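You operate a simulated robot arm through the tools that you are given. There is no shell and no other tool.

The job below is to be done with a simulated robot arm. You get a single attempt, and the scene is never put back.

JOB
Pour about 130 ml of water into the small black tub and scrub the smudge off the drainer.
Fine: pour from the clear jug; wet the small blue brush in the tub; jug and brush go back where they stood. Set down upright: clear jug. What is to be rubbed or washed off counts as gone when no trace of it is left.

It is judged by the outcome, as a careful person would: the job done as asked, and still so three seconds after it is handed in. It fails if anything else is knocked over, pushed out of place, dropped, spilled or broken.

ROBOT AND FRAMES
A 7-joint arm with a fingered hand on a trunk, on a base that drives. Base frame: it is fixed to the floor where the robot stands at the start and does not move with it; the origin is under the middle of the robot, x ahead of it, y to its left, z up. Lengths are in mm, angles in degrees, forces in N, time in s.
With the tool pointing down near the work surface it reaches from about 340 to 720 mm from the robot's upright axis, wherever it stands. Its first joint turns from -69.0 to 172.0 degrees. Places, roughly: smudge [600, 500, 900]. Payload 3.4 kg.
The tool frame sits at the grasp point between the pads (the TCP): z along the fingers, y along the line on which they close. The tips reach 25 mm beyond it. Largest opening 88 mm; the body of the gripper starts 29 mm behind the TCP. The gripper is a hand of 4 fingers: y runs from the thumb to the fingers, the wrist lies at [-13, -97, -162] in the tool frame, and closing takes about 1.5 s.
Orientation is told as [roll, pitch, yaw] about the base's x, y, z axes, in that order, counted from this pose: with the fingers straight down and the wrist toward the robot, the tool's x, y and z point along [0, 1, 0], [1, 0, 0] and [0, 0, -1] of the base frame.

CONTROLS
- The arm moves only by the tool play_rows. Its argument "steps" is text: rows parted by semicolons, each of 6 numbers parted by spaces: the shift along the tool's x, y, z in units of 30 mm (1.0 is 30 mm), then the turn, a rotation vector about the tool's x, y, z in units of 5 degrees (1.0 is 5 degrees). In form: tx ty tz rx ry rz; .... A call has 1 to 20 rows; each row shifts and turns the commanded pose from where the row before left it, along the tool's axes as they then stand. "hand" is the finger opening in mm, from 0 to 88, set as the call begins (left out, the last holds). A call with a number of a shift or a turn outside -1 to 1 is refused whole. Rows are played at 5 a second. More than 50 mm and 8.6 degrees between two rows, or a gripper value outside its range, and nothing of the call is played. Where a pose cannot be reached the arm comes as near as it can. A force on the tool above 40 N (or 10 N above the force at the start of the call, whichever is more), or a blocked arm, ends the call early, and 0.2 s more pass. The fingers move at their own pace (about 108 mm/s each) and stop on an object; they squeeze with about 32 N. The grip force told is the motor's: it shows also when the fingers shut on nothing. Time passes only in rows, and 0.2 s behind the last, so rows that do not move let the fingers close. The reply holds the time, the measured pose of the TCP, the force on the tool along the base axes, the opening and the grip force, in the units named above and with some noise, with the torque about the TCP (base axes, N m) and any sound that the robot's microphone picked up.
- Cameras (640 x 400 px; columns grow to the right, rows downward): "scene" is now at [122.4, 30.9, 1458.8]; the picture's right is [0.28, -0.96, 0.00], its down [-0.66, -0.19, -0.73] and it looks along [0.70, 0.20, -0.68] (base axes); focal length 251 px, centre (320, 200). "wrist" rides on the gripper at [64, -83, -98] in the tool frame; the picture's right is [-0.62, 0.37, -0.69], its down [-0.71, -0.63, 0.30] and it looks along [-0.32, 0.68, 0.65] (tool axes); focal length 265 px, centre (320, 200). There is no depth. A picture from a camera that has moved, and an enlarged one, comes with that camera's place and axes in the base frame and with its lens. The place of the scene camera against the robot may be out by one fixed shift of up to 18 mm in any direction.
- capture(camera): a new picture of that camera. No time passes.
- lift_body(by): slides the trunk up (or, below 0, down) by that many mm; the arm and the scene camera ride with it, the base frame stays. It gives what a move gives, with no picture.
- drive_base(legs): drives the robot by 1 to 6 legs, each [ahead, left, turn to the left] in mm, mm and degrees, along the robot's own axes; the way and the turn of a leg run together, so that a leg with both is an arc; at most 1500 mm and 180 degrees a leg. The arm and the cameras ride along, it lands a little off, and it stops where it bumps. It gives what a move gives.
- move_fingers(index, middle, ring, thumb_bend, thumb_turn): sets how far each is bent, from 0 (flat) to 100 (curled in); at 30 the hand is open as for a grip, at 70 the pads meet at the TCP. One left out holds its place. A second passes; each finger stops where it meets its share of the squeeze, and holds until it gets a number again. A gripper value or a shape takes the hand back. It gives what a move gives, with no picture; readings hold the bend of each and the force on the fingers (four entries, about 0 where the hand has none), thumb and palm. thumb_turn goes from beside the hand (0) to across from the fingers (100), as for a grip.
- preshape(shape): the hand has 4 fingers and takes this shape, open, in about a second: jaw (thumb against the fingers, like two jaws); tri (thumb and two fingers); tip (a fingertip pinch); poke (one finger out to press); point (the index stretched); flat (the hand flat); cup (the hand cupped); fist (a fist). The gripper value then closes the fingers along that shape, each until it touches; the sizes above hold for jaw. It gives what a move gives, with no picture.
- head_to(pan, tilt): turns the head with the scene camera to pan (to the left, within 86 degrees either way) and tilt (down, from -29 to 69), counted from straight ahead of the robot. It gives what a move gives.
- inspect(camera, box): a new picture of the part [left, top, right, bottom] of that camera's present view, enlarged. No time passes.
- close_job(): hands the job in; it is judged then, once.

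Places have to be worked out from the pictures, the camera data and where the tool is seen. Open the gripper and draw the arm clear of the work before you hand the job in, unless the task says otherwise.

The tools are called after ">>>" by a JSON object that holds its "fn" and its "kwargs". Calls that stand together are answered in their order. play_rows: Moves the arm, as the interface text tells. Its arguments: {"type":"object","properties":{"steps":{"type":"string"},"hand":{"type":"number"}},"required":["steps"]} The other tools are called the same way: lift_body (by) slides the trunk up or down; preshape (shape) gives the hand a shape; move_fingers (index, middle, ring, thumb_bend, thumb_turn) moves the fingers one by one; drive_base (legs) drives the base; head_to (pan, tilt) turns the head that bears the scene camera; capture (camera) takes a picture; inspect (camera, box) takes an enlarged picture of a part of a camera's view; close_job () hands the job in.

At the start:

```text
time_s: 0.0
tool_pos: [342.9, 196.1, 1207.3]
ee_rot: [0.0, 0.1, 0.0]
force: [-0.5, 0.5, -0.4]
moment: [0.02, 0.02, -0.02]
width: 87.5
grasp_force: 0.0
shape: jaw
bend: [30.0, 30.0, 30.0, 30.0, 98.0]
finger forces: [0.0, 0.0, 0.0, 0.1, 0.0, 0.0]
trunk travel left (down, up): [-775.0, 65.0]
robot x, y, heading: [1.0, -0.6, 0.1]
head pan, tilt: [16.0, 43.0]
```

scene: 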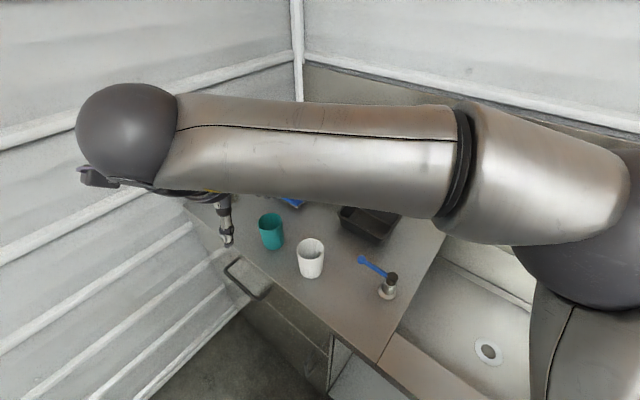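
wrist: 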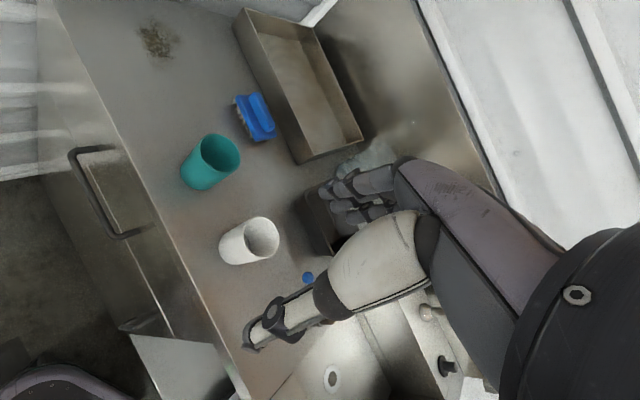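

The arm hides much of the scene view. I take fresh pictures first and enlarge the wrist view to identify the objects.

>>> {"fn": "inspect", "kwargs": {"camera": "wrist", "box": [60, 0, 440, 240]}}

>>> {"fn": "inspect", "kwargs": {"camera": "scene", "box": [180, 180, 480, 370]}}

```text
1.67 times, centred on (250, 120) of wrist
camera zoom: at [261.2, 260.2, 1306.9], right [0.37, -0.62, 0.69], down [-0.63, -0.71, -0.3], along [0.68, -0.32, -0.65], focal length 442 px, centre (437, 333)
```

zoom: 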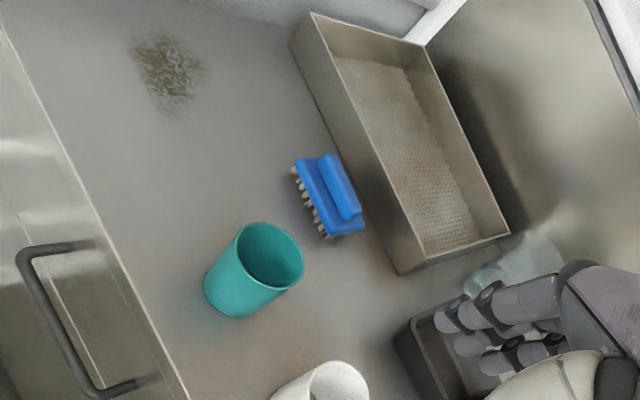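

```text
2.11 times, centred on (330, 275) of scene
camera zoom: at [122.4, 30.9, 1458.8], right [0.28, -0.96, 0.0], down [-0.66, -0.19, -0.73], along [0.7, 0.2, -0.68], focal length 529 px, centre (299, 42)
```

zoom: 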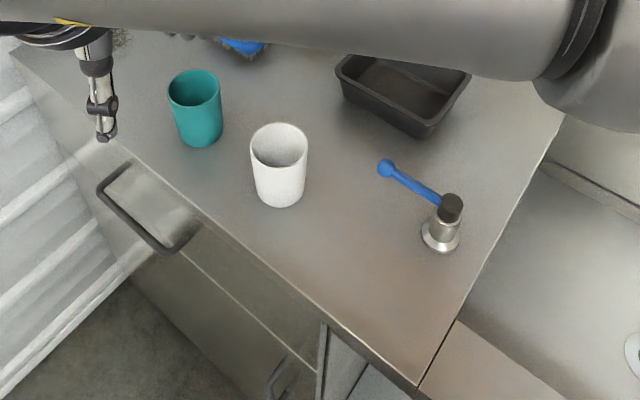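

The wrist view shows the blue brush, teal and white cups, drainer tray and the black tub with something clear behind it, partly hidden by the hand. I turn the tool 30° clockwise (from above) to see the tub and jug in the free part of the wrist picture.

>>> {"fn": "play_rows", "kwargs": {"steps": "0 0 0 0 0 1;0 0 0 0 0 1;0 0 0 0 0 1;0 0 0 0 0 1;0 0 0 0 0 1;0 0 0 0 0 1;0 0 0 0 0 0"}}

>>> {"fn": "capture", "kwargs": {"camera": "wrist"}}

>>> {"fn": "capture", "kwargs": {"camera": "scene"}}

```text
time_s: 1.6
tool_pos: [344.8, 195.5, 1207.7]
ee_rot: [0.0, 0.1, -30.0]
force: [-0.2, 0.0, -0.5]
moment: [-0.01, 0.0, -0.01]
width: 87.7
grasp_force: 0.1
shape: jaw
bend: [30.0, 30.0, 30.0, 30.0, 98.0]
finger forces: [0.1, 0.0, 0.0, 0.0, 0.0, 0.0]
trunk travel left (down, up): [-775.0, 65.0]
robot x, y, heading: [-1.3, 2.3, -0.1]
head pan, tilt: [16.0, 43.0]
```

```text
taken
camera wrist: at [304.6, 293.7, 1306.4], right [0.01, -0.72, 0.69], down [-0.9, -0.3, -0.3], along [0.43, -0.62, -0.65], focal length 265 px, centre (320, 200)
```

wrist: 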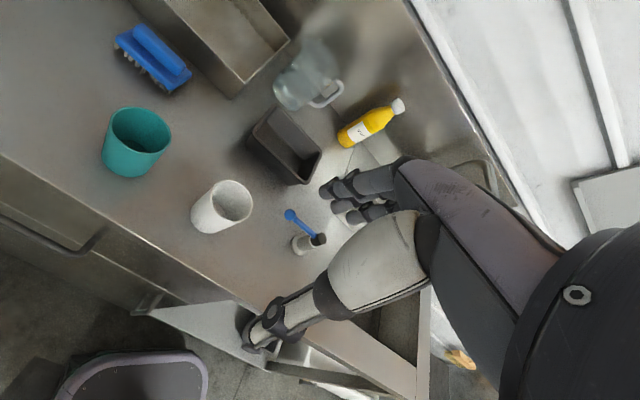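

```text
taken
camera scene: at [122.4, 30.6, 1458.8], right [0.28, -0.96, 0.0], down [-0.66, -0.19, -0.73], along [0.7, 0.2, -0.68], focal length 251 px, centre (320, 200)
```

scene: 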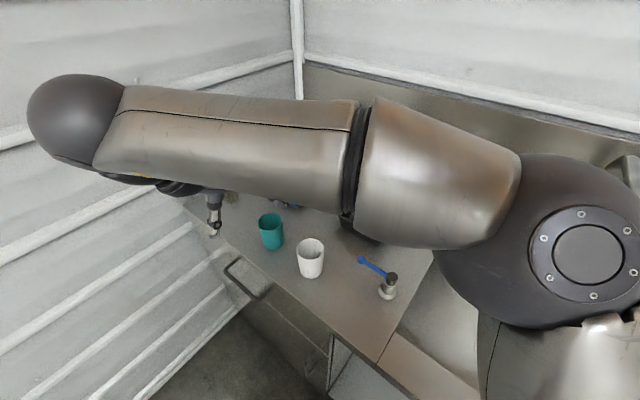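

Now the jug, tub and a yellow bottle are visible. I enlarge that part to see the jug's handle and the neighbours.

>>> {"fn": "inspect", "kwargs": {"camera": "wrist", "box": [200, 10, 440, 160]}}

>>> {"fn": "inspect", "kwargs": {"camera": "wrist", "box": [160, 130, 400, 280]}}

```text
2.67 times, centred on (320, 85) of wrist
camera zoom: at [304.6, 293.7, 1306.4], right [0.01, -0.72, 0.69], down [-0.9, -0.3, -0.3], along [0.43, -0.62, -0.65], focal length 708 px, centre (320, 507)
```

zoom: 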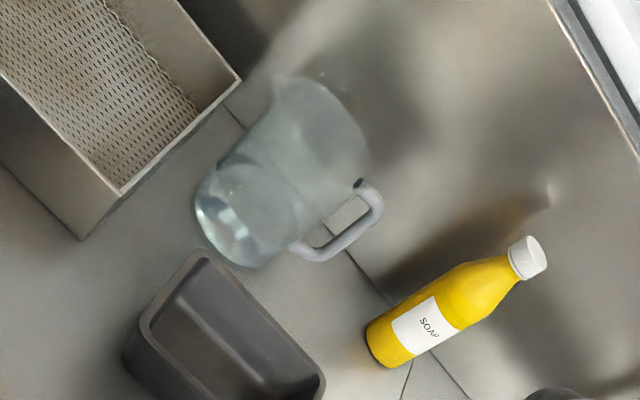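

```text
2.67 times, centred on (280, 205) of wrist
camera zoom: at [304.6, 293.7, 1306.4], right [0.01, -0.72, 0.69], down [-0.9, -0.3, -0.3], along [0.43, -0.62, -0.65], focal length 708 px, centre (427, 187)
```

zoom: 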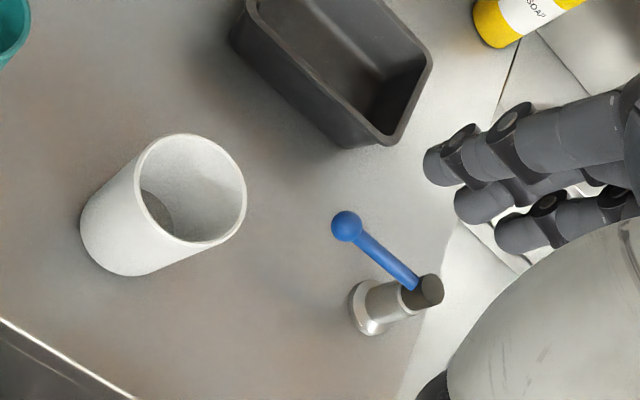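

The jug (handle facing right, spout on the far side), tub and soap bottle are now located roughly. I look around with the head to see the space in front of the counter for driving.

>>> {"fn": "head_to", "kwargs": {"pan": -10, "tilt": 69}}

>>> {"fn": "capture", "kwargs": {"camera": "scene"}}

>>> {"fn": "head_to", "kwargs": {"pan": 50, "tilt": 60}}

>>> {"fn": "capture", "kwargs": {"camera": "scene"}}

```text
time_s: 2.5
tool_pos: [345.4, 196.4, 1208.1]
ee_rot: [0.0, 0.2, -30.0]
force: [-1.2, 0.0, 0.9]
moment: [-0.02, 0.0, 0.01]
width: 87.6
grasp_force: 0.1
shape: jaw
bend: [30.0, 30.0, 30.0, 30.0, 98.0]
finger forces: [0.0, 0.1, 0.1, 0.1, 0.0, 0.1]
trunk travel left (down, up): [-775.0, 65.0]
robot x, y, heading: [1.8, -0.4, 0.2]
head pan, tilt: [-10.0, 68.8]
```

```text
taken
camera scene: at [97.9, -1.7, 1427.1], right [-0.17, -0.98, 0.0], down [-0.92, 0.16, -0.36], along [0.36, -0.06, -0.93], focal length 251 px, centre (320, 200)
```

scene: 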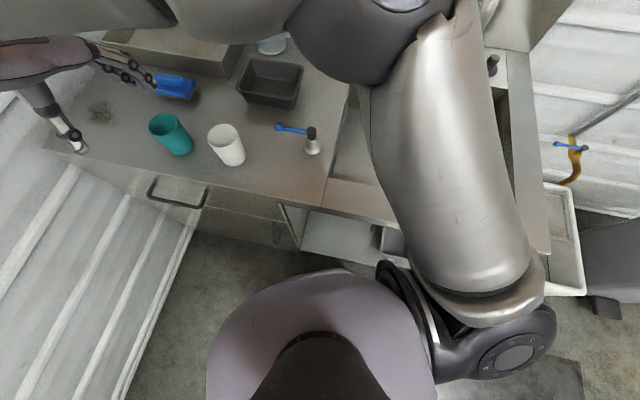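

```text
time_s: 3.8
tool_pos: [344.2, 196.7, 1208.5]
ee_rot: [0.0, 0.1, -30.0]
force: [-0.2, 0.4, 0.1]
moment: [0.0, 0.0, -0.02]
width: 87.7
grasp_force: 0.0
shape: jaw
bend: [30.0, 30.0, 30.0, 30.0, 98.0]
finger forces: [0.0, 0.0, 0.0, 0.1, 0.0, 0.1]
trunk travel left (down, up): [-775.0, 65.0]
robot x, y, heading: [2.4, -0.5, 0.2]
head pan, tilt: [50.0, 60.0]
```

```text
taken
camera scene: at [85.6, 59.0, 1436.4], right [0.77, -0.64, 0.0], down [-0.56, -0.66, -0.5], along [0.32, 0.38, -0.87], focal length 251 px, centre (320, 200)
```

scene: 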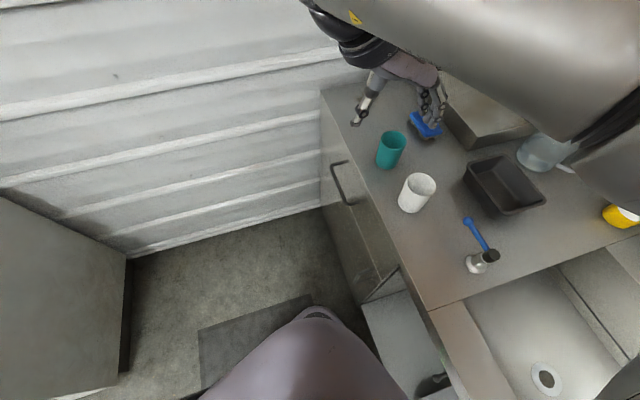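

Overview is good. I check the robot's own base footprint against the counter front in the wrist view before deciding on where to drive.

>>> {"fn": "inspect", "kwargs": {"camera": "wrist", "box": [0, 220, 320, 400]}}

>>> {"fn": "inspect", "kwargs": {"camera": "scene", "box": [320, 80, 640, 280]}}

>>> {"fn": "head_to", "kwargs": {"pan": 70, "tilt": 50}}

>>> {"fn": "capture", "kwargs": {"camera": "scene"}}

```text
2.00 times, centred on (160, 310) of wrist
camera zoom: at [304.5, 293.9, 1306.3], right [0.01, -0.72, 0.69], down [-0.9, -0.3, -0.3], along [0.43, -0.62, -0.65], focal length 531 px, centre (640, -20)
```

zoom: 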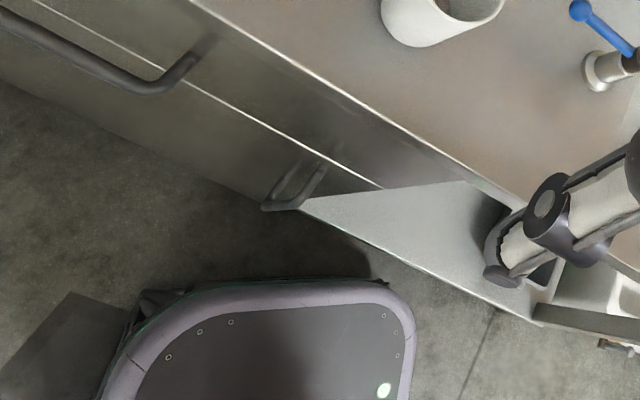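

```text
2.00 times, centred on (480, 180) of scene
camera zoom: at [85.6, 59.0, 1436.4], right [0.77, -0.64, 0.0], down [-0.56, -0.66, -0.5], along [0.32, 0.38, -0.87], focal length 503 px, centre (0, 240)
```

zoom: 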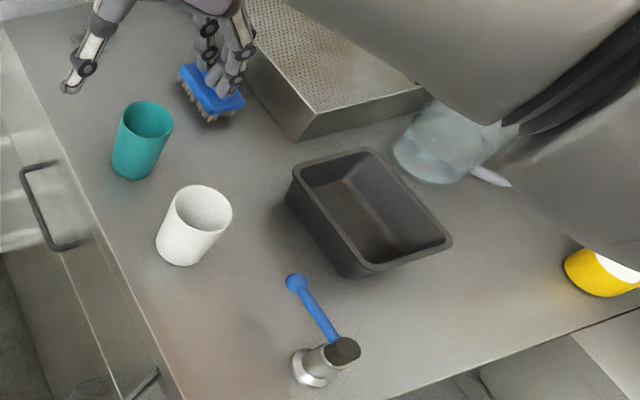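

```text
time_s: 4.6
tool_pos: [343.3, 197.3, 1208.0]
ee_rot: [0.0, 0.1, -30.0]
force: [0.3, 0.4, -0.1]
moment: [-0.02, 0.01, -0.02]
width: 87.5
grasp_force: 0.0
shape: jaw
bend: [30.0, 30.0, 30.0, 30.0, 98.0]
finger forces: [0.0, 0.0, 0.0, 0.0, 0.0, 0.0]
trunk travel left (down, up): [-775.0, 65.0]
robot x, y, heading: [-0.4, -0.2, -0.1]
head pan, tilt: [70.0, 50.0]
```

```text
taken
camera scene: at [69.2, 80.3, 1448.9], right [0.94, -0.34, 0.0], down [-0.26, -0.72, -0.64], along [0.22, 0.6, -0.77], focal length 251 px, centre (320, 200)
```

scene: 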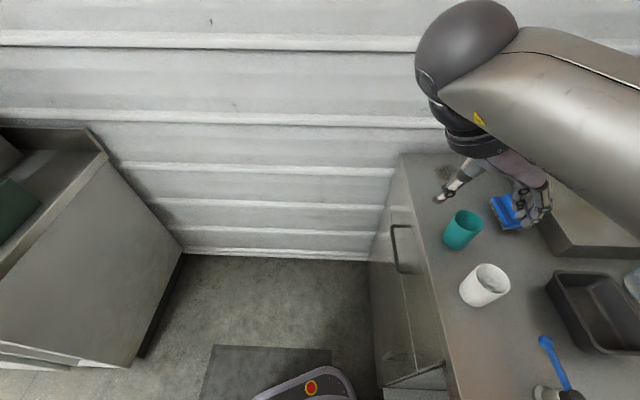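

The base plate (about ±200 mm, top ≈200 mm high) has roughly 60–90 mm of free space to the cabinet; the counter is turned about −23° against my frame. I square the robot to the counter and slide left so that jug, tub, brush and smudge all fall within reach.

>>> {"fn": "drive_base", "kwargs": {"legs": [[0, 0, -23], [0, 175, 0], [35, 0, 0]]}}

>>> {"fn": "head_to", "kwargs": {"pan": -10, "tilt": 65}}

>>> {"fn": "capture", "kwargs": {"camera": "scene"}}

>>> {"fn": "capture", "kwargs": {"camera": "wrist"}}

```text
time_s: 7.8
tool_pos: [495.2, 197.7, 1209.0]
ee_rot: [0.0, 0.0, -52.9]
force: [0.3, -0.3, -0.4]
moment: [0.01, 0.02, 0.0]
width: 87.6
grasp_force: 0.1
shape: jaw
bend: [30.0, 30.0, 30.0, 30.0, 98.0]
finger forces: [0.0, 0.1, 0.1, 0.0, 0.0, 0.0]
trunk travel left (down, up): [-775.0, 65.0]
robot x, y, heading: [101.5, 151.3, -23.1]
head pan, tilt: [70.0, 50.0]
```

```text
time_s: 9.3
tool_pos: [495.2, 197.6, 1207.6]
ee_rot: [0.0, 0.0, -53.1]
force: [0.4, -0.1, -0.3]
moment: [-0.03, 0.0, -0.02]
width: 87.6
grasp_force: 0.0
shape: jaw
bend: [30.0, 30.0, 30.0, 30.0, 98.0]
finger forces: [0.0, 0.0, 0.0, 0.0, 0.0, 0.1]
trunk travel left (down, up): [-775.0, 65.0]
robot x, y, heading: [101.5, 146.5, -23.0]
head pan, tilt: [-10.0, 65.0]
```

```text
taken
camera scene: at [191.6, 105.7, 1430.9], right [-0.54, -0.84, 0.0], down [-0.76, 0.49, -0.42], along [0.35, -0.23, -0.91], focal length 251 px, centre (320, 200)
```

scene: 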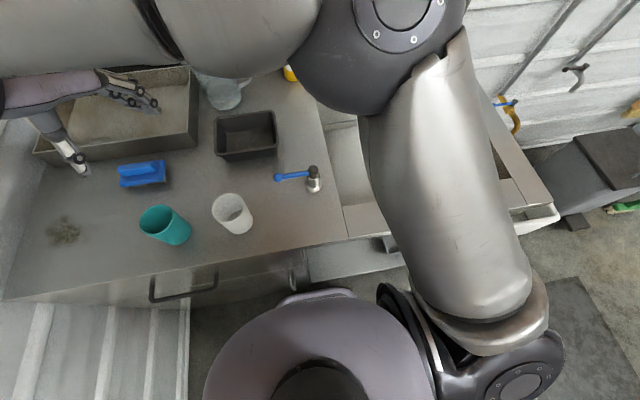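

```text
taken
camera wrist: at [497.1, 301.9, 1306.4], right [-0.27, -0.67, 0.69], down [-0.95, 0.07, -0.3], along [0.15, -0.74, -0.65], focal length 265 px, centre (320, 200)
```

wrist: 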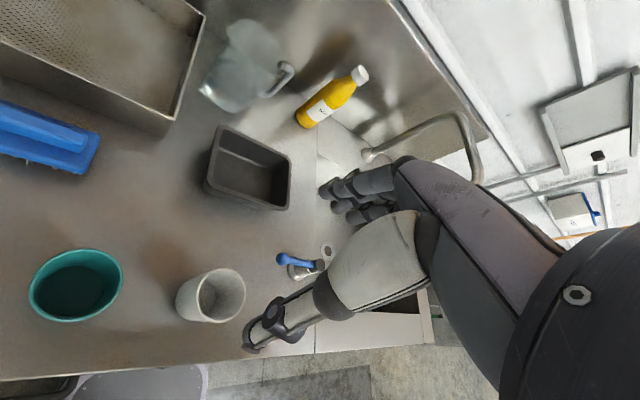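

Robot is now square to the counter with everything visible. I enlarge the wrist view for precise stereo measurement of jug, tub, brush.

>>> {"fn": "inspect", "kwargs": {"camera": "wrist", "box": [160, 10, 400, 160]}}

>>> {"fn": "inspect", "kwargs": {"camera": "wrist", "box": [140, 100, 380, 250]}}

>>> {"fn": "inspect", "kwargs": {"camera": "scene", "box": [0, 60, 320, 260]}}

```text
2.67 times, centred on (280, 85) of wrist
camera zoom: at [497.1, 301.9, 1306.4], right [-0.27, -0.67, 0.69], down [-0.95, 0.07, -0.3], along [0.15, -0.74, -0.65], focal length 708 px, centre (427, 507)
```

zoom: 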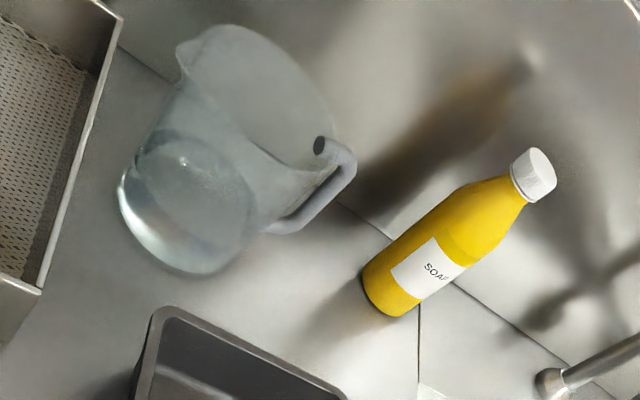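

```text
2.67 times, centred on (260, 175) of wrist
camera zoom: at [497.1, 301.9, 1306.4], right [-0.27, -0.67, 0.69], down [-0.95, 0.07, -0.3], along [0.15, -0.74, -0.65], focal length 708 px, centre (480, 267)
```

zoom: 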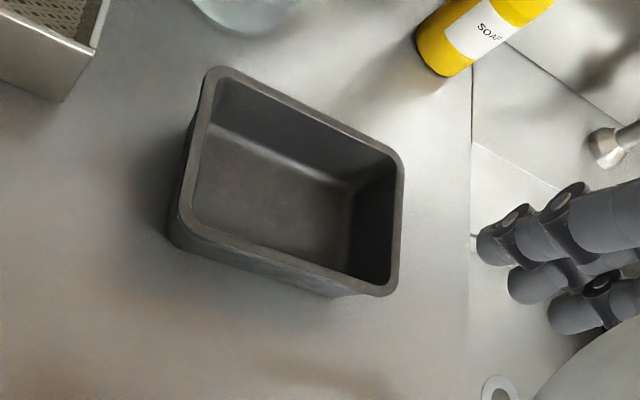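

```text
2.00 times, centred on (160, 160) of scene
camera zoom: at [191.6, 105.7, 1430.9], right [-0.54, -0.84, 0.0], down [-0.76, 0.49, -0.42], along [0.35, -0.23, -0.91], focal length 503 px, centre (640, 280)
```

zoom: 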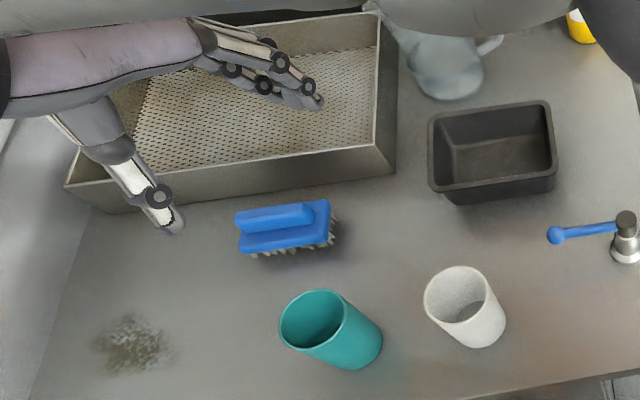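

Stereo puts the counter at z≈880, tub rim ≈931 centred near (648,35), jug centre ≈(852,8) height ≈127 mm with its handle pointing along the counter to the right and near the rim at z≈1006. I first bring the hand squarely ahead and begin turning it toward a horizontal pose for the handle, well above everything.

>>> {"fn": "play_rows", "kwargs": {"steps": "0 0 0 0 0 -1;0 0 0 0 0 -1;0 0 0 0 0 -1;0 0 0 0 0 -1;0 0 0 0 0 -1;0 0 0 0 0 -1;-0.87 1 0 0 0 0;-0.87 1 0 0 0 0;-0.87 1 0 0 0 0;-0.87 1 0 0 0 0;-0.87 1 0 0 0 0;0 0 0 0 0 -1;0 0 0 0 0 -1;0 0 0 0 0 -1;0 0 0 0 0 -1;0 0 0 0 0 -1;0 0 0 0 0 -1;0 0 0 0 0 -1;0 0 0 0 0 -1;0 0 0 0 0 -1"}}

>>> {"fn": "capture", "kwargs": {"camera": "scene"}}

>>> {"fn": "capture", "kwargs": {"camera": "wrist"}}

```text
time_s: 13.5
tool_pos: [583.5, 18.2, 1208.2]
ee_rot: [0.1, 0.0, 22.1]
force: [0.4, -0.6, 0.7]
moment: [0.01, 0.01, -0.01]
width: 87.6
grasp_force: 0.0
shape: jaw
bend: [30.0, 30.0, 30.0, 30.0, 98.0]
finger forces: [0.0, 0.0, 0.0, 0.0, 0.0, 0.0]
trunk travel left (down, up): [-775.0, 65.0]
robot x, y, heading: [98.0, 151.1, -23.1]
head pan, tilt: [-10.0, 65.0]
```

```text
taken
camera scene: at [191.7, 105.2, 1430.8], right [-0.55, -0.84, 0.0], down [-0.76, 0.49, -0.42], along [0.35, -0.23, -0.91], focal length 251 px, centre (320, 200)
```

scene: 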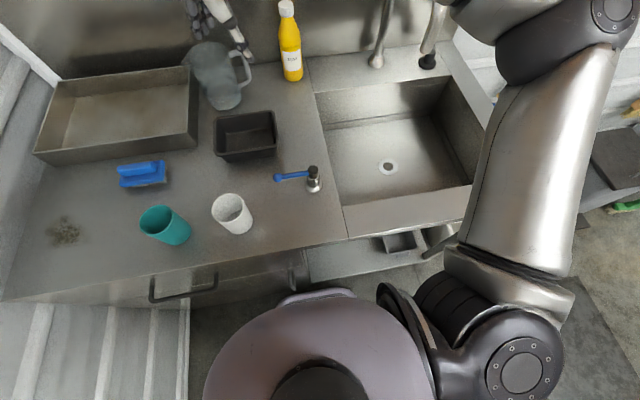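

```text
taken
camera wrist: at [481.8, 45.7, 1306.1], right [0.58, -0.44, 0.69], down [-0.32, -0.9, -0.3], along [0.75, -0.04, -0.65], focal length 265 px, centre (320, 200)
```

wrist: 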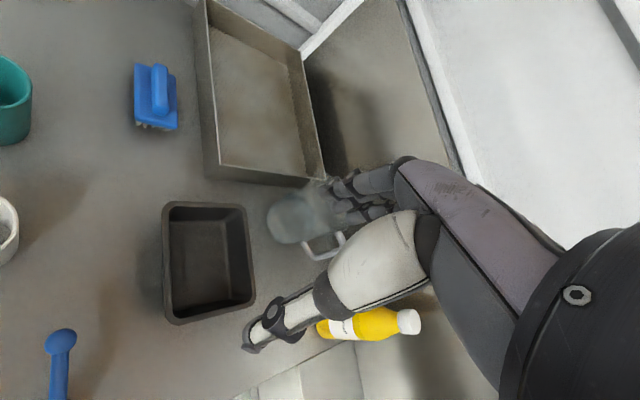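

The arm is now out of the scene camera's way, giving a full clear view of the counter. I enlarge it to record the starting places of all things.

>>> {"fn": "inspect", "kwargs": {"camera": "scene", "box": [160, 0, 400, 150]}}

>>> {"fn": "inspect", "kwargs": {"camera": "scene", "box": [20, 120, 260, 270]}}

>>> {"fn": "inspect", "kwargs": {"camera": "wrist", "box": [200, 140, 440, 290]}}

```text
2.67 times, centred on (280, 75) of scene
camera zoom: at [191.7, 105.2, 1430.8], right [-0.55, -0.84, 0.0], down [-0.76, 0.49, -0.42], along [0.35, -0.23, -0.91], focal length 670 px, centre (427, 533)
```

zoom: 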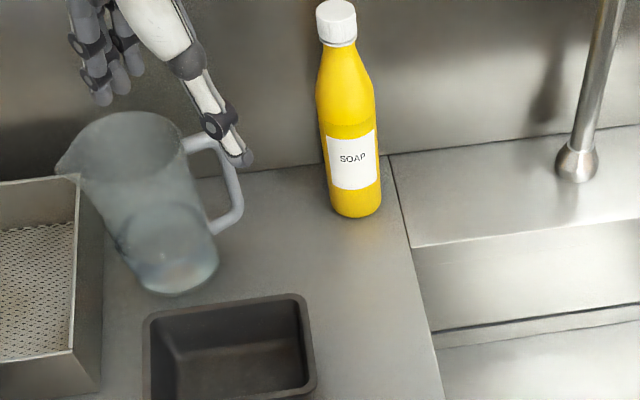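

```text
2.67 times, centred on (140, 195) of scene
camera zoom: at [191.7, 105.2, 1430.8], right [-0.55, -0.84, 0.0], down [-0.76, 0.49, -0.42], along [0.35, -0.23, -0.91], focal length 670 px, centre (800, 213)
```

zoom: 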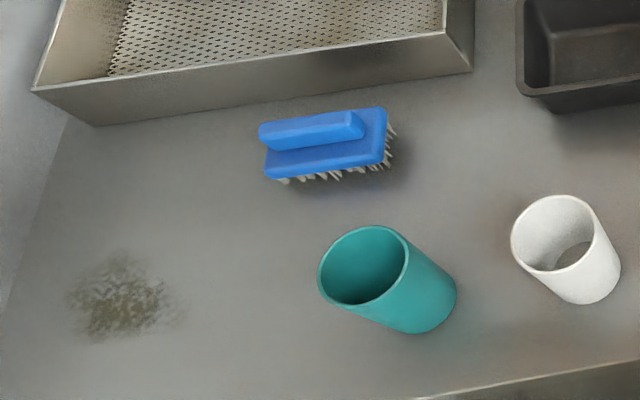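

```text
2.67 times, centred on (320, 215) of wrist
camera zoom: at [481.8, 45.7, 1306.1], right [0.58, -0.44, 0.69], down [-0.32, -0.9, -0.3], along [0.75, -0.04, -0.65], focal length 708 px, centre (320, 160)
```

zoom: 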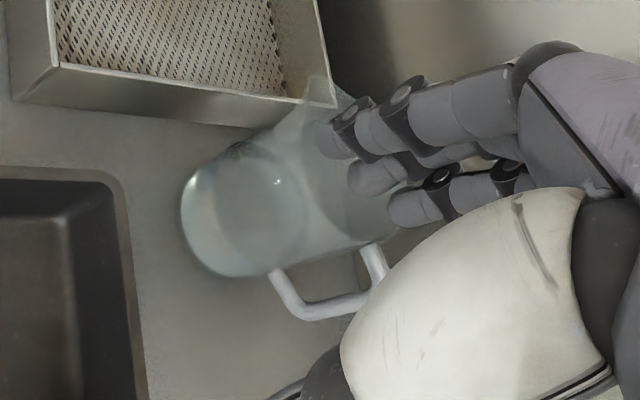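

The scene view clearly shows the tapered jug with its D-handle toward the soap bottle, and the brush and smudge. I continue rotating the hand in the air: finish the yaw, then begin tipping the fingers forward.

>>> {"fn": "play_rows", "kwargs": {"steps": "0 0 0 0 0 -1;0 0 0 0 0 -1;0 0 0 0 0 -1;0 0 0 0 0 -1;0 0 0 0 0 -1;0 0 0 0 0 -1;0 0 0 0 0 -1;0 0 0 0 0 -1;0 0 0 0 0 -1;0 0 0 0 -1 0;0 0 0 0 -1 0;0 0 0 0 -1 0;0 0 0 0 -1 0;0 0 0 0 -1 0;0 0 0 0 -1 0;0 0 0 0 -1 0;0 0 0 0 -1 0;0 0 0 0 -1 0;0 0 0 0 0 0"}}

>>> {"fn": "capture", "kwargs": {"camera": "scene"}}

>>> {"fn": "capture", "kwargs": {"camera": "wrist"}}

```text
time_s: 17.5
tool_pos: [567.4, 23.8, 1205.5]
ee_rot: [-45.0, 0.1, 36.9]
force: [-0.4, 0.8, -0.2]
moment: [0.01, -0.01, -0.02]
width: 87.9
grasp_force: 0.1
shape: jaw
bend: [30.0, 30.0, 30.0, 30.0, 98.0]
finger forces: [0.0, 0.0, 0.1, 0.0, 0.0, 0.0]
out of reach, approached as far as the arm can: row 4, 5, 6, 7, 8, 9
trunk travel left (down, up): [-775.0, 65.0]
robot x, y, heading: [99.7, 149.0, -22.9]
head pan, tilt: [-10.0, 65.0]
```

```text
taken
camera scene: at [191.7, 105.3, 1430.8], right [-0.55, -0.84, 0.0], down [-0.76, 0.49, -0.42], along [0.35, -0.23, -0.91], focal length 251 px, centre (320, 200)
```

scene: 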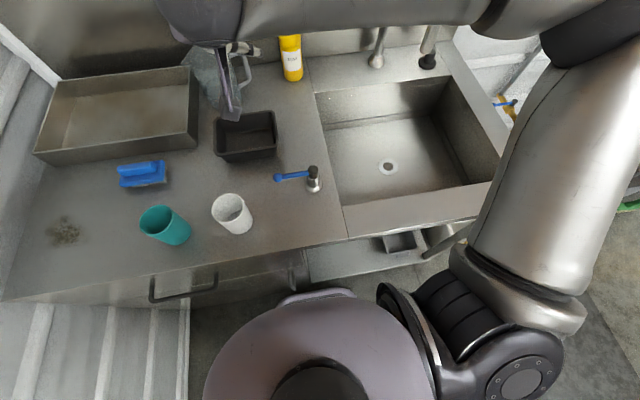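

```text
taken
camera wrist: at [431.5, 66.1, 1230.0], right [0.26, 0.26, 0.93], down [-0.07, -0.95, 0.29], along [0.96, -0.14, -0.23], focal length 265 px, centre (320, 200)
```

wrist: 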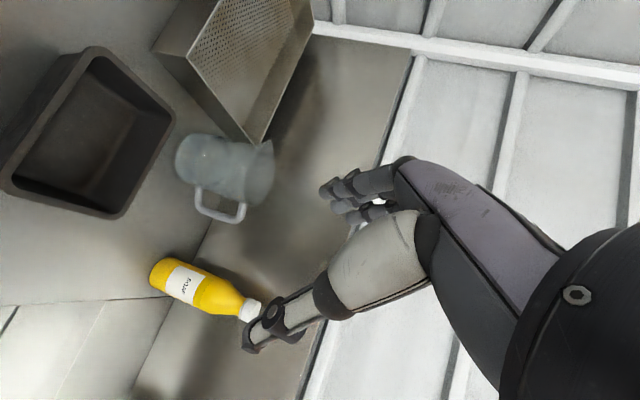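

The yaw ran into a joint limit at about 60° from the robot's heading, but tipping forward worked. I try tipping further and then yawing in the near-horizontal pose, still high up, to see if the wanted orientation is reachable.

>>> {"fn": "play_rows", "kwargs": {"steps": "0 0 0 0 -1 0;0 0 0 0 -1 0;0 0 0 0 -1 0;0 0 0 0 -1 0;0 0 0 0 -1 0;0 0 0 0 -1 0;0 0 0 -1 0 0;0 0 0 -1 0 0;0 0 0 -1 0 0;0 0 0 -1 0 0;0 0 0 -1 0 0;0 0 0 -1 0 0;0 0 0 0 0 0"}}

>>> {"fn": "capture", "kwargs": {"camera": "scene"}}

>>> {"fn": "capture", "kwargs": {"camera": "wrist"}}

```text
time_s: 20.3
tool_pos: [565.3, 25.2, 1205.3]
ee_rot: [-77.0, -7.5, 66.1]
force: [0.0, 0.3, -0.5]
moment: [0.01, -0.03, -0.02]
width: 87.9
grasp_force: 0.1
shape: jaw
bend: [30.0, 30.0, 30.0, 30.0, 98.0]
finger forces: [0.0, 0.0, 0.0, 0.1, 0.0, 0.0]
trunk travel left (down, up): [-775.0, 65.0]
robot x, y, heading: [98.2, 149.8, -23.0]
head pan, tilt: [-10.0, 65.0]
```

```text
taken
camera scene: at [191.4, 106.3, 1430.9], right [-0.55, -0.84, 0.0], down [-0.76, 0.49, -0.42], along [0.35, -0.23, -0.91], focal length 251 px, centre (320, 200)
```

scene: 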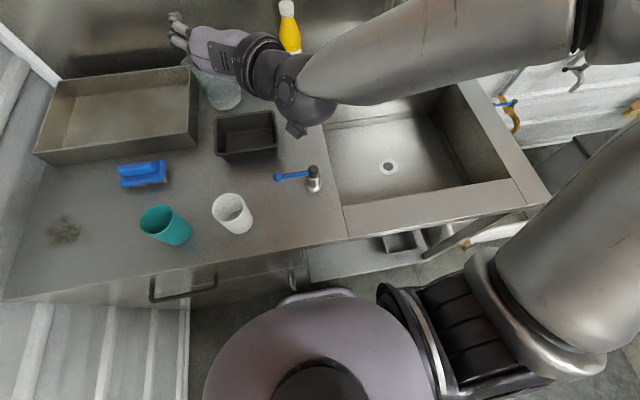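

```text
taken
camera wrist: at [434.6, -0.8, 1155.1], right [-0.38, 0.46, 0.8], down [0.13, -0.83, 0.54], along [0.92, 0.31, 0.25], focal length 265 px, centre (320, 200)
```

wrist: 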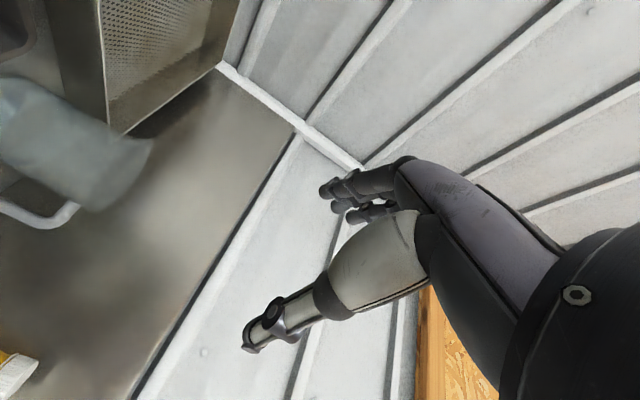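

The horizontal pose is reachable (tool z along the counter's depth, fingers side left). I level the small roll and come down to a look-position about 140 mm short of the handle, above the tub.

>>> {"fn": "play_rows", "kwargs": {"steps": "0 0 0 0 0 -1;0 0 0 0 0 -0.54;0.883 0.1 0.837 0 0 0;0.883 0.1 0.837 0 0 0;0.883 0.1 0.837 0 0 0;0.883 0.1 0.837 0 0 0;0.883 0.1 0.837 0 0 0;0.883 0.1 0.837 0 0 0;0.883 0.1 0.837 0 0 0;0 0 0 0 0 0"}}

>>> {"fn": "capture", "kwargs": {"camera": "scene"}}

>>> {"fn": "capture", "kwargs": {"camera": "wrist"}}

```text
time_s: 22.5
tool_pos: [693.7, -2.8, 985.7]
ee_rot: [-77.0, 0.0, 67.9]
force: [0.6, -0.8, -0.2]
moment: [0.01, 0.03, 0.03]
width: 87.9
grasp_force: 0.1
shape: jaw
bend: [30.0, 30.0, 30.0, 30.0, 98.0]
finger forces: [0.1, 0.0, 0.1, 0.1, 0.0, 0.1]
trunk travel left (down, up): [-775.0, 65.0]
robot x, y, heading: [99.0, 150.0, -23.1]
head pan, tilt: [-10.0, 65.0]
```

```text
taken
camera scene: at [190.6, 105.8, 1430.9], right [-0.55, -0.84, 0.0], down [-0.76, 0.49, -0.42], along [0.35, -0.23, -0.91], focal length 251 px, centre (320, 200)
```

scene: 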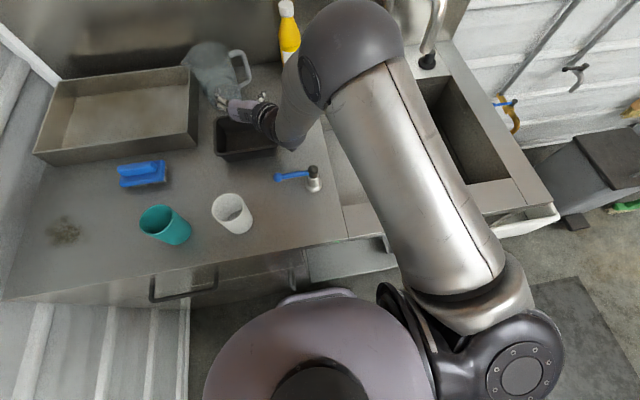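

```text
taken
camera wrist: at [560.8, -39.4, 945.4], right [-0.36, 0.54, 0.76], down [0.19, -0.76, 0.63], along [0.92, 0.37, 0.17], focal length 265 px, centre (320, 200)
```

wrist: 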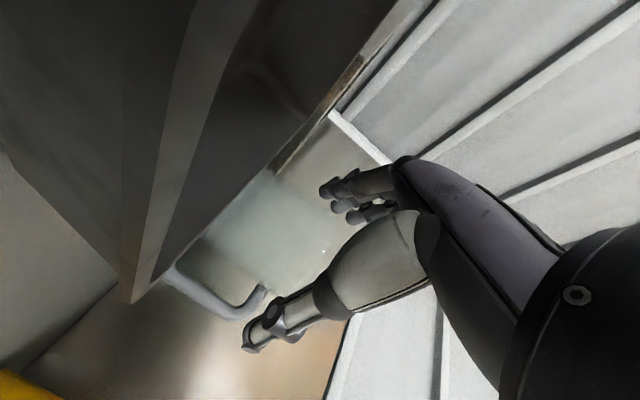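

The hand is short of the jug, level with the handle. I enlarge both views to see the handle's position relative to fingers and thumb.

>>> {"fn": "inspect", "kwargs": {"camera": "scene", "box": [160, 20, 320, 120]}}

>>> {"fn": "inspect", "kwargs": {"camera": "wrist", "box": [140, 130, 460, 330]}}

```text
4.00 times, centred on (240, 70) of scene
camera zoom: at [190.6, 105.8, 1430.9], right [-0.55, -0.84, 0.0], down [-0.76, 0.49, -0.42], along [0.35, -0.23, -0.91], focal length 1005 px, centre (640, 720)
```

zoom: 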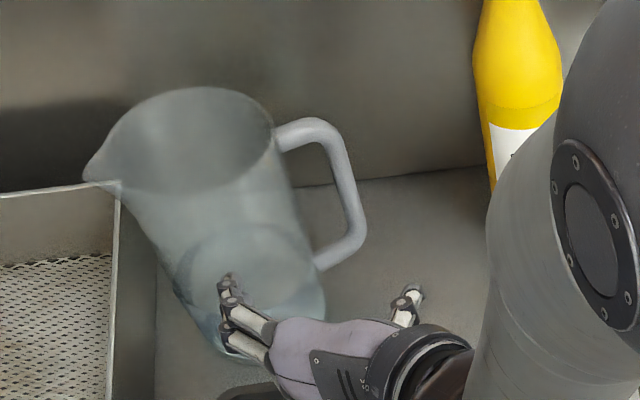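

```text
2.00 times, centred on (300, 230) of wrist
camera zoom: at [560.8, -39.4, 945.4], right [-0.36, 0.54, 0.76], down [0.19, -0.76, 0.63], along [0.92, 0.37, 0.17], focal length 531 px, centre (360, 140)
```

zoom: 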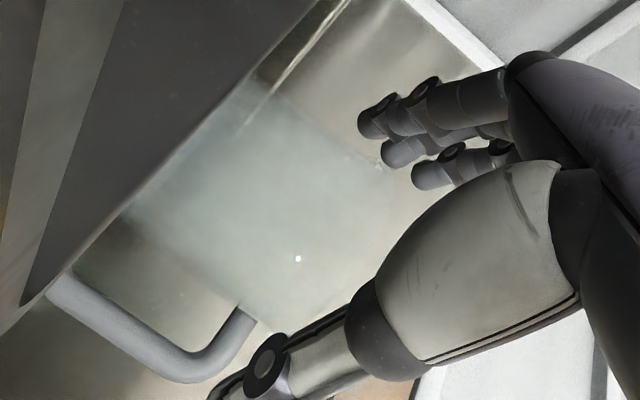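

The handle bar centre computes to about (831,−71), z≈908–1003 outer, hole about 925–985 with a ~25 mm gap to the body — too short for three fingers, so two fingers through the hole with the thumb outside. I try the "tri" shape here, clear of the jug, and look.

>>> {"fn": "preshape", "kwargs": {"shape": "tri"}}

>>> {"fn": "inspect", "kwargs": {"camera": "scene", "box": [160, 20, 320, 120]}}

>>> {"fn": "inspect", "kwargs": {"camera": "wrist", "box": [140, 130, 460, 330]}}

```text
time_s: 23.4
tool_pos: [693.7, -3.8, 984.9]
ee_rot: [-77.0, 0.1, 67.9]
force: [0.5, 0.2, -1.1]
moment: [-0.01, 0.0, 0.03]
width: 87.9
grasp_force: 0.1
shape: tri
bend: [30.0, 30.0, 99.0, 30.0, 98.0]
finger forces: [0.1, 0.1, 0.0, 0.1, 0.0, 0.0]
trunk travel left (down, up): [-775.0, 65.0]
robot x, y, heading: [101.4, 152.8, -23.1]
head pan, tilt: [-10.0, 65.0]
```

```text
4.00 times, centred on (240, 70) of scene
camera zoom: at [191.4, 105.7, 1430.9], right [-0.55, -0.84, 0.0], down [-0.76, 0.49, -0.42], along [0.35, -0.23, -0.91], focal length 1005 px, centre (640, 720)
```

zoom: 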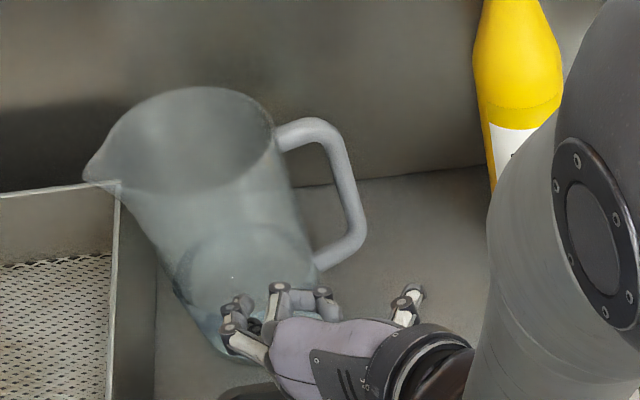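

```text
2.00 times, centred on (300, 230) of wrist
camera zoom: at [561.1, -39.6, 945.4], right [-0.36, 0.54, 0.76], down [0.19, -0.76, 0.63], along [0.92, 0.37, 0.17], focal length 531 px, centre (360, 140)
```

zoom: 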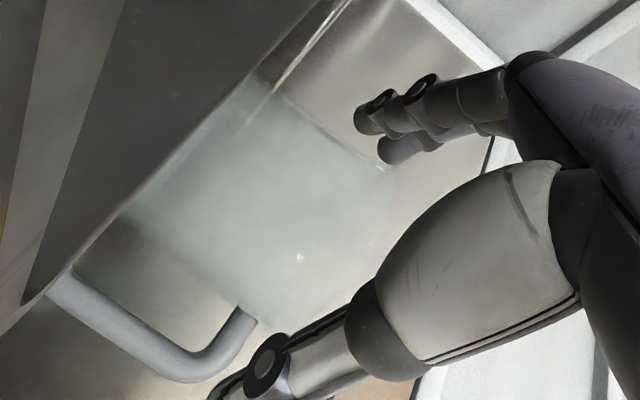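

Finger pitch measures ≈15 mm, so all three fingers (≈50 mm) fit the ≈62 mm hole; the handle is turned about 9° from the counter line. I go back to jaw shape, narrow it to 42 mm, yaw 12° to line up with the handle and move to 90 mm short of it.

>>> {"fn": "preshape", "kwargs": {"shape": "jaw"}}

>>> {"fn": "play_rows", "kwargs": {"steps": "0 0 0 -0.78 0 -0.18;0 0 0 -0.78 0 -0.18;0 0 0 -0.78 0 -0.18;0.023 -0.482 0.642 0 0 0;0.023 -0.482 0.642 0 0 0;0.023 -0.482 0.642 0 0 0;0 0 0 0 0 0", "hand": 42}}

>>> {"fn": "inspect", "kwargs": {"camera": "scene", "box": [160, 20, 320, 120]}}

>>> {"fn": "capture", "kwargs": {"camera": "wrist"}}

```text
time_s: 24.3
tool_pos: [693.9, -4.3, 986.3]
ee_rot: [-77.0, 0.0, 67.8]
force: [-0.7, 0.3, -0.7]
moment: [0.01, -0.01, 0.0]
width: 87.8
grasp_force: 0.0
shape: jaw
bend: [30.0, 30.0, 30.0, 30.0, 98.0]
finger forces: [0.0, 0.0, 0.0, 0.1, 0.1, 0.0]
trunk travel left (down, up): [-775.0, 65.0]
robot x, y, heading: [102.9, 152.6, -22.8]
head pan, tilt: [-10.0, 65.0]
```

```text
time_s: 25.9
tool_pos: [741.3, -57.0, 971.8]
ee_rot: [-77.0, 0.1, 79.9]
force: [-0.2, 0.5, 0.0]
moment: [-0.01, -0.02, -0.04]
width: 42.5
grasp_force: 0.2
shape: jaw
bend: [74.0, 45.0, 42.0, 70.0, 100.0]
finger forces: [0.1, 0.0, 0.1, 0.1, 0.0, 0.0]
trunk travel left (down, up): [-775.0, 65.0]
robot x, y, heading: [104.2, 150.3, -22.8]
head pan, tilt: [-10.0, 65.0]
```

```text
4.00 times, centred on (240, 70) of scene
camera zoom: at [191.1, 106.1, 1430.9], right [-0.55, -0.84, 0.0], down [-0.76, 0.49, -0.42], along [0.35, -0.23, -0.91], focal length 1005 px, centre (640, 720)
```

zoom: 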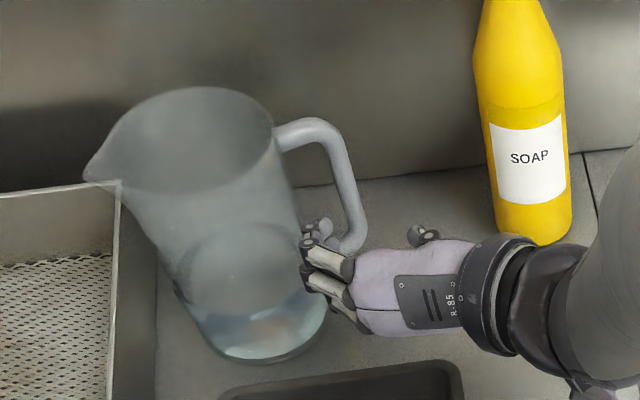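

```text
taken
camera wrist: at [617.6, -120.3, 930.2], right [-0.46, 0.46, 0.76], down [0.34, -0.7, 0.63], along [0.82, 0.55, 0.17], focal length 265 px, centre (320, 200)
```

wrist: 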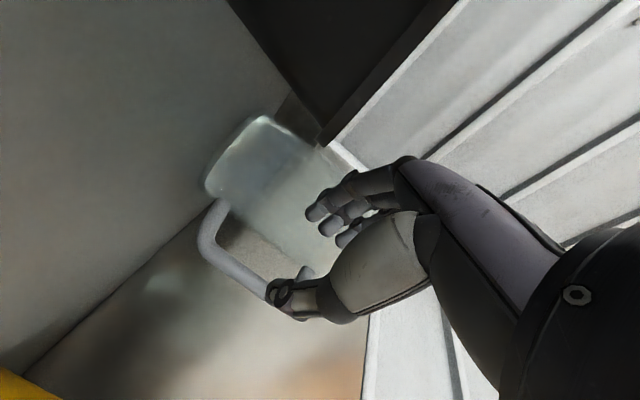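

The bend readings are uneven (index 74, thumb 70), so I look closely at the hand before going on.

>>> {"fn": "inspect", "kwargs": {"camera": "wrist", "box": [180, 130, 420, 330]}}

>>> {"fn": "inspect", "kwargs": {"camera": "scene", "box": [220, 60, 300, 110]}}

```text
2.00 times, centred on (300, 230) of wrist
camera zoom: at [617.6, -120.3, 930.2], right [-0.46, 0.46, 0.76], down [0.34, -0.7, 0.63], along [0.82, 0.55, 0.17], focal length 531 px, centre (360, 140)
```

zoom: 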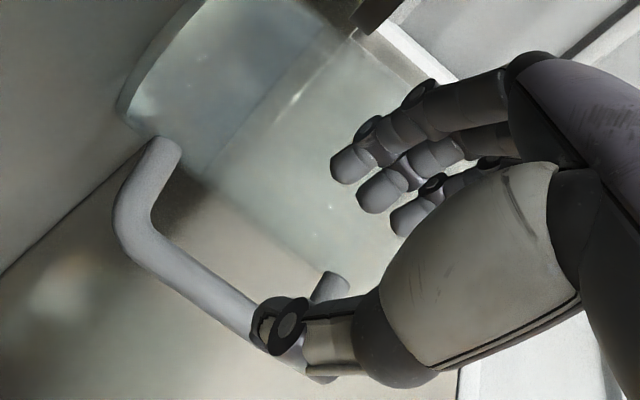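

```text
8.00 times, centred on (260, 85) of scene
camera zoom: at [191.1, 106.1, 1430.9], right [-0.55, -0.84, 0.0], down [-0.76, 0.49, -0.42], along [0.35, -0.23, -0.91], focal length 2010 px, centre (800, 1120)
```

zoom: 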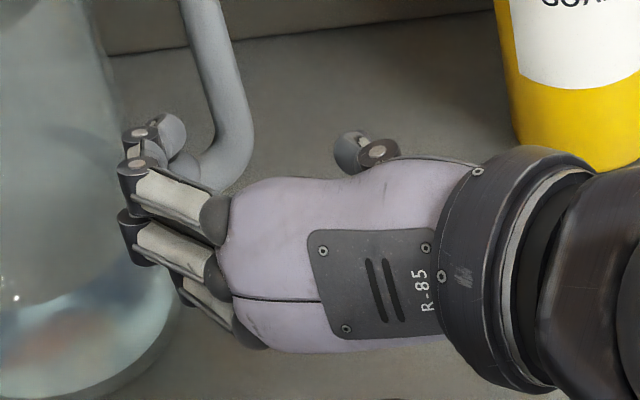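

The handle is well resolved: bar centre ≈(834,−74.5), hole z≈922–992; the curled fingers span about y=+25…+50 of the tool, so I offset the tool ~14 mm outward to keep fingers centred in the gap. I widen to 54 mm, shift sideways, and advance 55 mm to check before insertion.

>>> {"fn": "play_rows", "kwargs": {"steps": "-0.085 -0.25 0 0 0 0;-0.085 -0.25 0 0 0 0;0 0 0.45 0 0 0;0 0 0.45 0 0 0;0 0 0.45 0 0 0;0 0 0.45 0 0 0;0 0 0 0 0 0", "hand": 54}}

>>> {"fn": "inspect", "kwargs": {"camera": "wrist", "box": [180, 130, 420, 330]}}

>>> {"fn": "inspect", "kwargs": {"camera": "scene", "box": [180, 30, 308, 110]}}

```text
time_s: 27.5
tool_pos: [791.7, -81.2, 964.0]
ee_rot: [-77.0, 0.0, 79.9]
force: [-0.2, 0.4, -0.8]
moment: [0.0, -0.01, 0.0]
width: 53.6
grasp_force: 0.1
shape: jaw
bend: [29.0, 40.0, 37.0, 64.0, 100.0]
finger forces: [0.1, 0.1, 0.0, 0.0, 0.1, 0.0]
trunk travel left (down, up): [-775.0, 65.0]
robot x, y, heading: [103.5, 150.2, -22.6]
head pan, tilt: [-10.0, 65.0]
```

```text
2.00 times, centred on (300, 230) of wrist
camera zoom: at [669.2, -144.2, 923.3], right [-0.46, 0.46, 0.76], down [0.34, -0.7, 0.63], along [0.82, 0.55, 0.17], focal length 531 px, centre (360, 140)
```

zoom: 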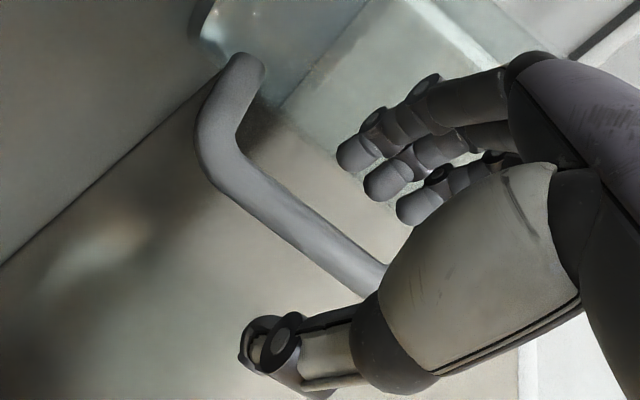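

```text
5.00 times, centred on (244, 70) of scene
camera zoom: at [191.2, 105.8, 1430.9], right [-0.55, -0.84, 0.0], down [-0.76, 0.49, -0.42], along [0.35, -0.23, -0.91], focal length 1257 px, centre (700, 850)
```

zoom: 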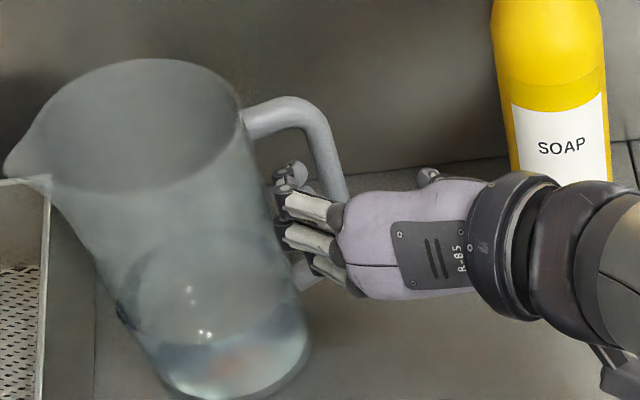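

Bar reads at (834,−76), i.e. 12–14 mm to the finger side of the tool axis and 41 mm ahead, with the fingers lined up with the hole. I advance the remaining ~29 mm in small steps watching the force.

>>> {"fn": "play_rows", "kwargs": {"steps": "0 -0.05 0.2 0 0 0;0 0 0.2 0 0 0;0 0 0.2 0 0 0;0 0 0 0 0 0"}}

>>> {"fn": "inspect", "kwargs": {"camera": "wrist", "box": [180, 130, 420, 330]}}

>>> {"fn": "inspect", "kwargs": {"camera": "scene", "box": [180, 30, 308, 110]}}

```text
time_s: 28.5
tool_pos: [809.9, -86.3, 960.0]
ee_rot: [-77.0, 0.0, 79.8]
force: [-0.2, -1.0, 0.5]
moment: [-0.02, -0.04, -0.01]
width: 53.4
grasp_force: 0.1
shape: jaw
bend: [29.0, 41.0, 37.0, 64.0, 100.0]
finger forces: [0.0, 1.2, 0.1, 0.1, 0.0, 0.1]
trunk travel left (down, up): [-775.0, 65.0]
robot x, y, heading: [105.1, 150.0, -23.0]
head pan, tilt: [-10.0, 65.0]
```

```text
2.00 times, centred on (300, 230) of wrist
camera zoom: at [686.5, -149.4, 919.2], right [-0.46, 0.46, 0.76], down [0.34, -0.7, 0.63], along [0.82, 0.55, 0.17], focal length 531 px, centre (360, 140)
```

zoom: 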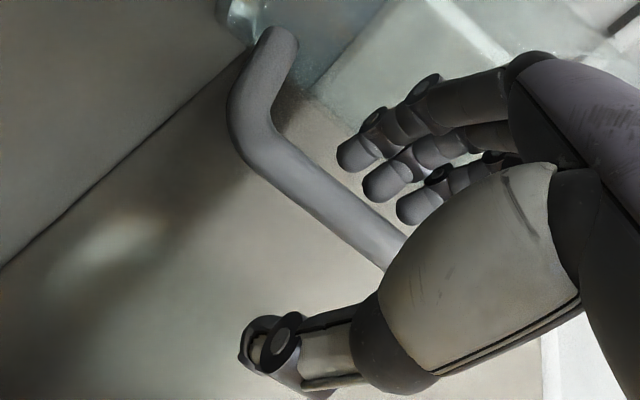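

```text
5.00 times, centred on (244, 70) of scene
camera zoom: at [191.4, 105.4, 1430.8], right [-0.55, -0.84, 0.0], down [-0.76, 0.49, -0.42], along [0.35, -0.23, -0.91], focal length 1257 px, centre (700, 850)
```

zoom: 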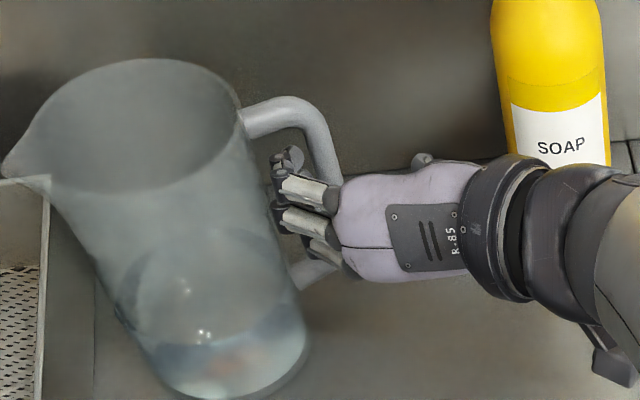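

The middle finger feels 1.2 N, likely brushing the jug body. I ease the hand 2–4 mm outward while advancing the last ~10 mm.

>>> {"fn": "play_rows", "kwargs": {"steps": "0 -0.08 0 0 0 0;0 0 0.15 0 0 0;0 -0.07 0.15 0 0 0;0 0 0 0 0 0"}}

>>> {"fn": "inspect", "kwargs": {"camera": "wrist", "box": [180, 130, 420, 330]}}

>>> {"fn": "inspect", "kwargs": {"camera": "scene", "box": [180, 30, 308, 110]}}

```text
time_s: 29.5
tool_pos: [812.2, -89.0, 958.2]
ee_rot: [-77.0, 0.1, 79.9]
force: [-0.2, 0.2, 0.3]
moment: [0.03, 0.04, -0.02]
width: 53.6
grasp_force: 0.0
shape: jaw
bend: [29.0, 40.0, 37.0, 64.0, 100.0]
finger forces: [0.0, 0.0, 0.0, 0.1, 0.0, 0.0]
out of reach, approached as far as the arm can: row 3
trunk travel left (down, up): [-775.0, 65.0]
robot x, y, heading: [101.9, 151.1, -23.0]
head pan, tilt: [-10.0, 65.0]
```

```text
2.00 times, centred on (300, 230) of wrist
camera zoom: at [689.8, -151.7, 918.5], right [-0.46, 0.46, 0.76], down [0.34, -0.7, 0.63], along [0.82, 0.55, 0.17], focal length 531 px, centre (360, 140)
```

zoom: 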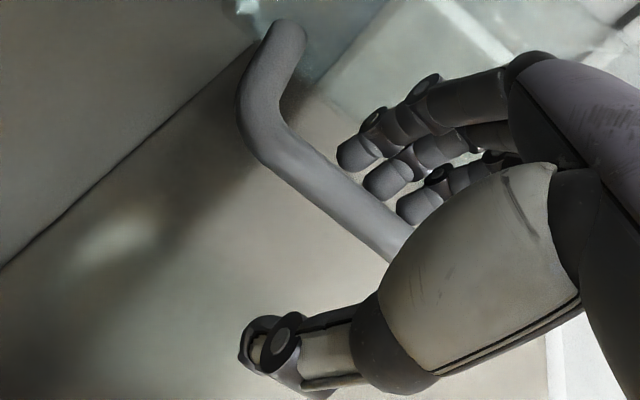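

```text
5.00 times, centred on (244, 70) of scene
camera zoom: at [191.6, 105.5, 1430.8], right [-0.55, -0.84, 0.0], down [-0.76, 0.49, -0.42], along [0.35, -0.23, -0.91], focal length 1257 px, centre (700, 850)
```

zoom: 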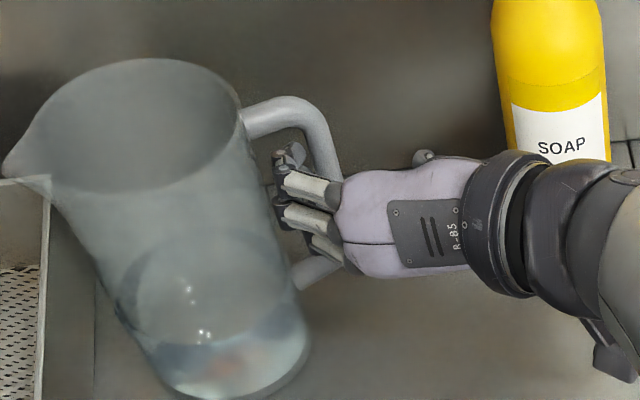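

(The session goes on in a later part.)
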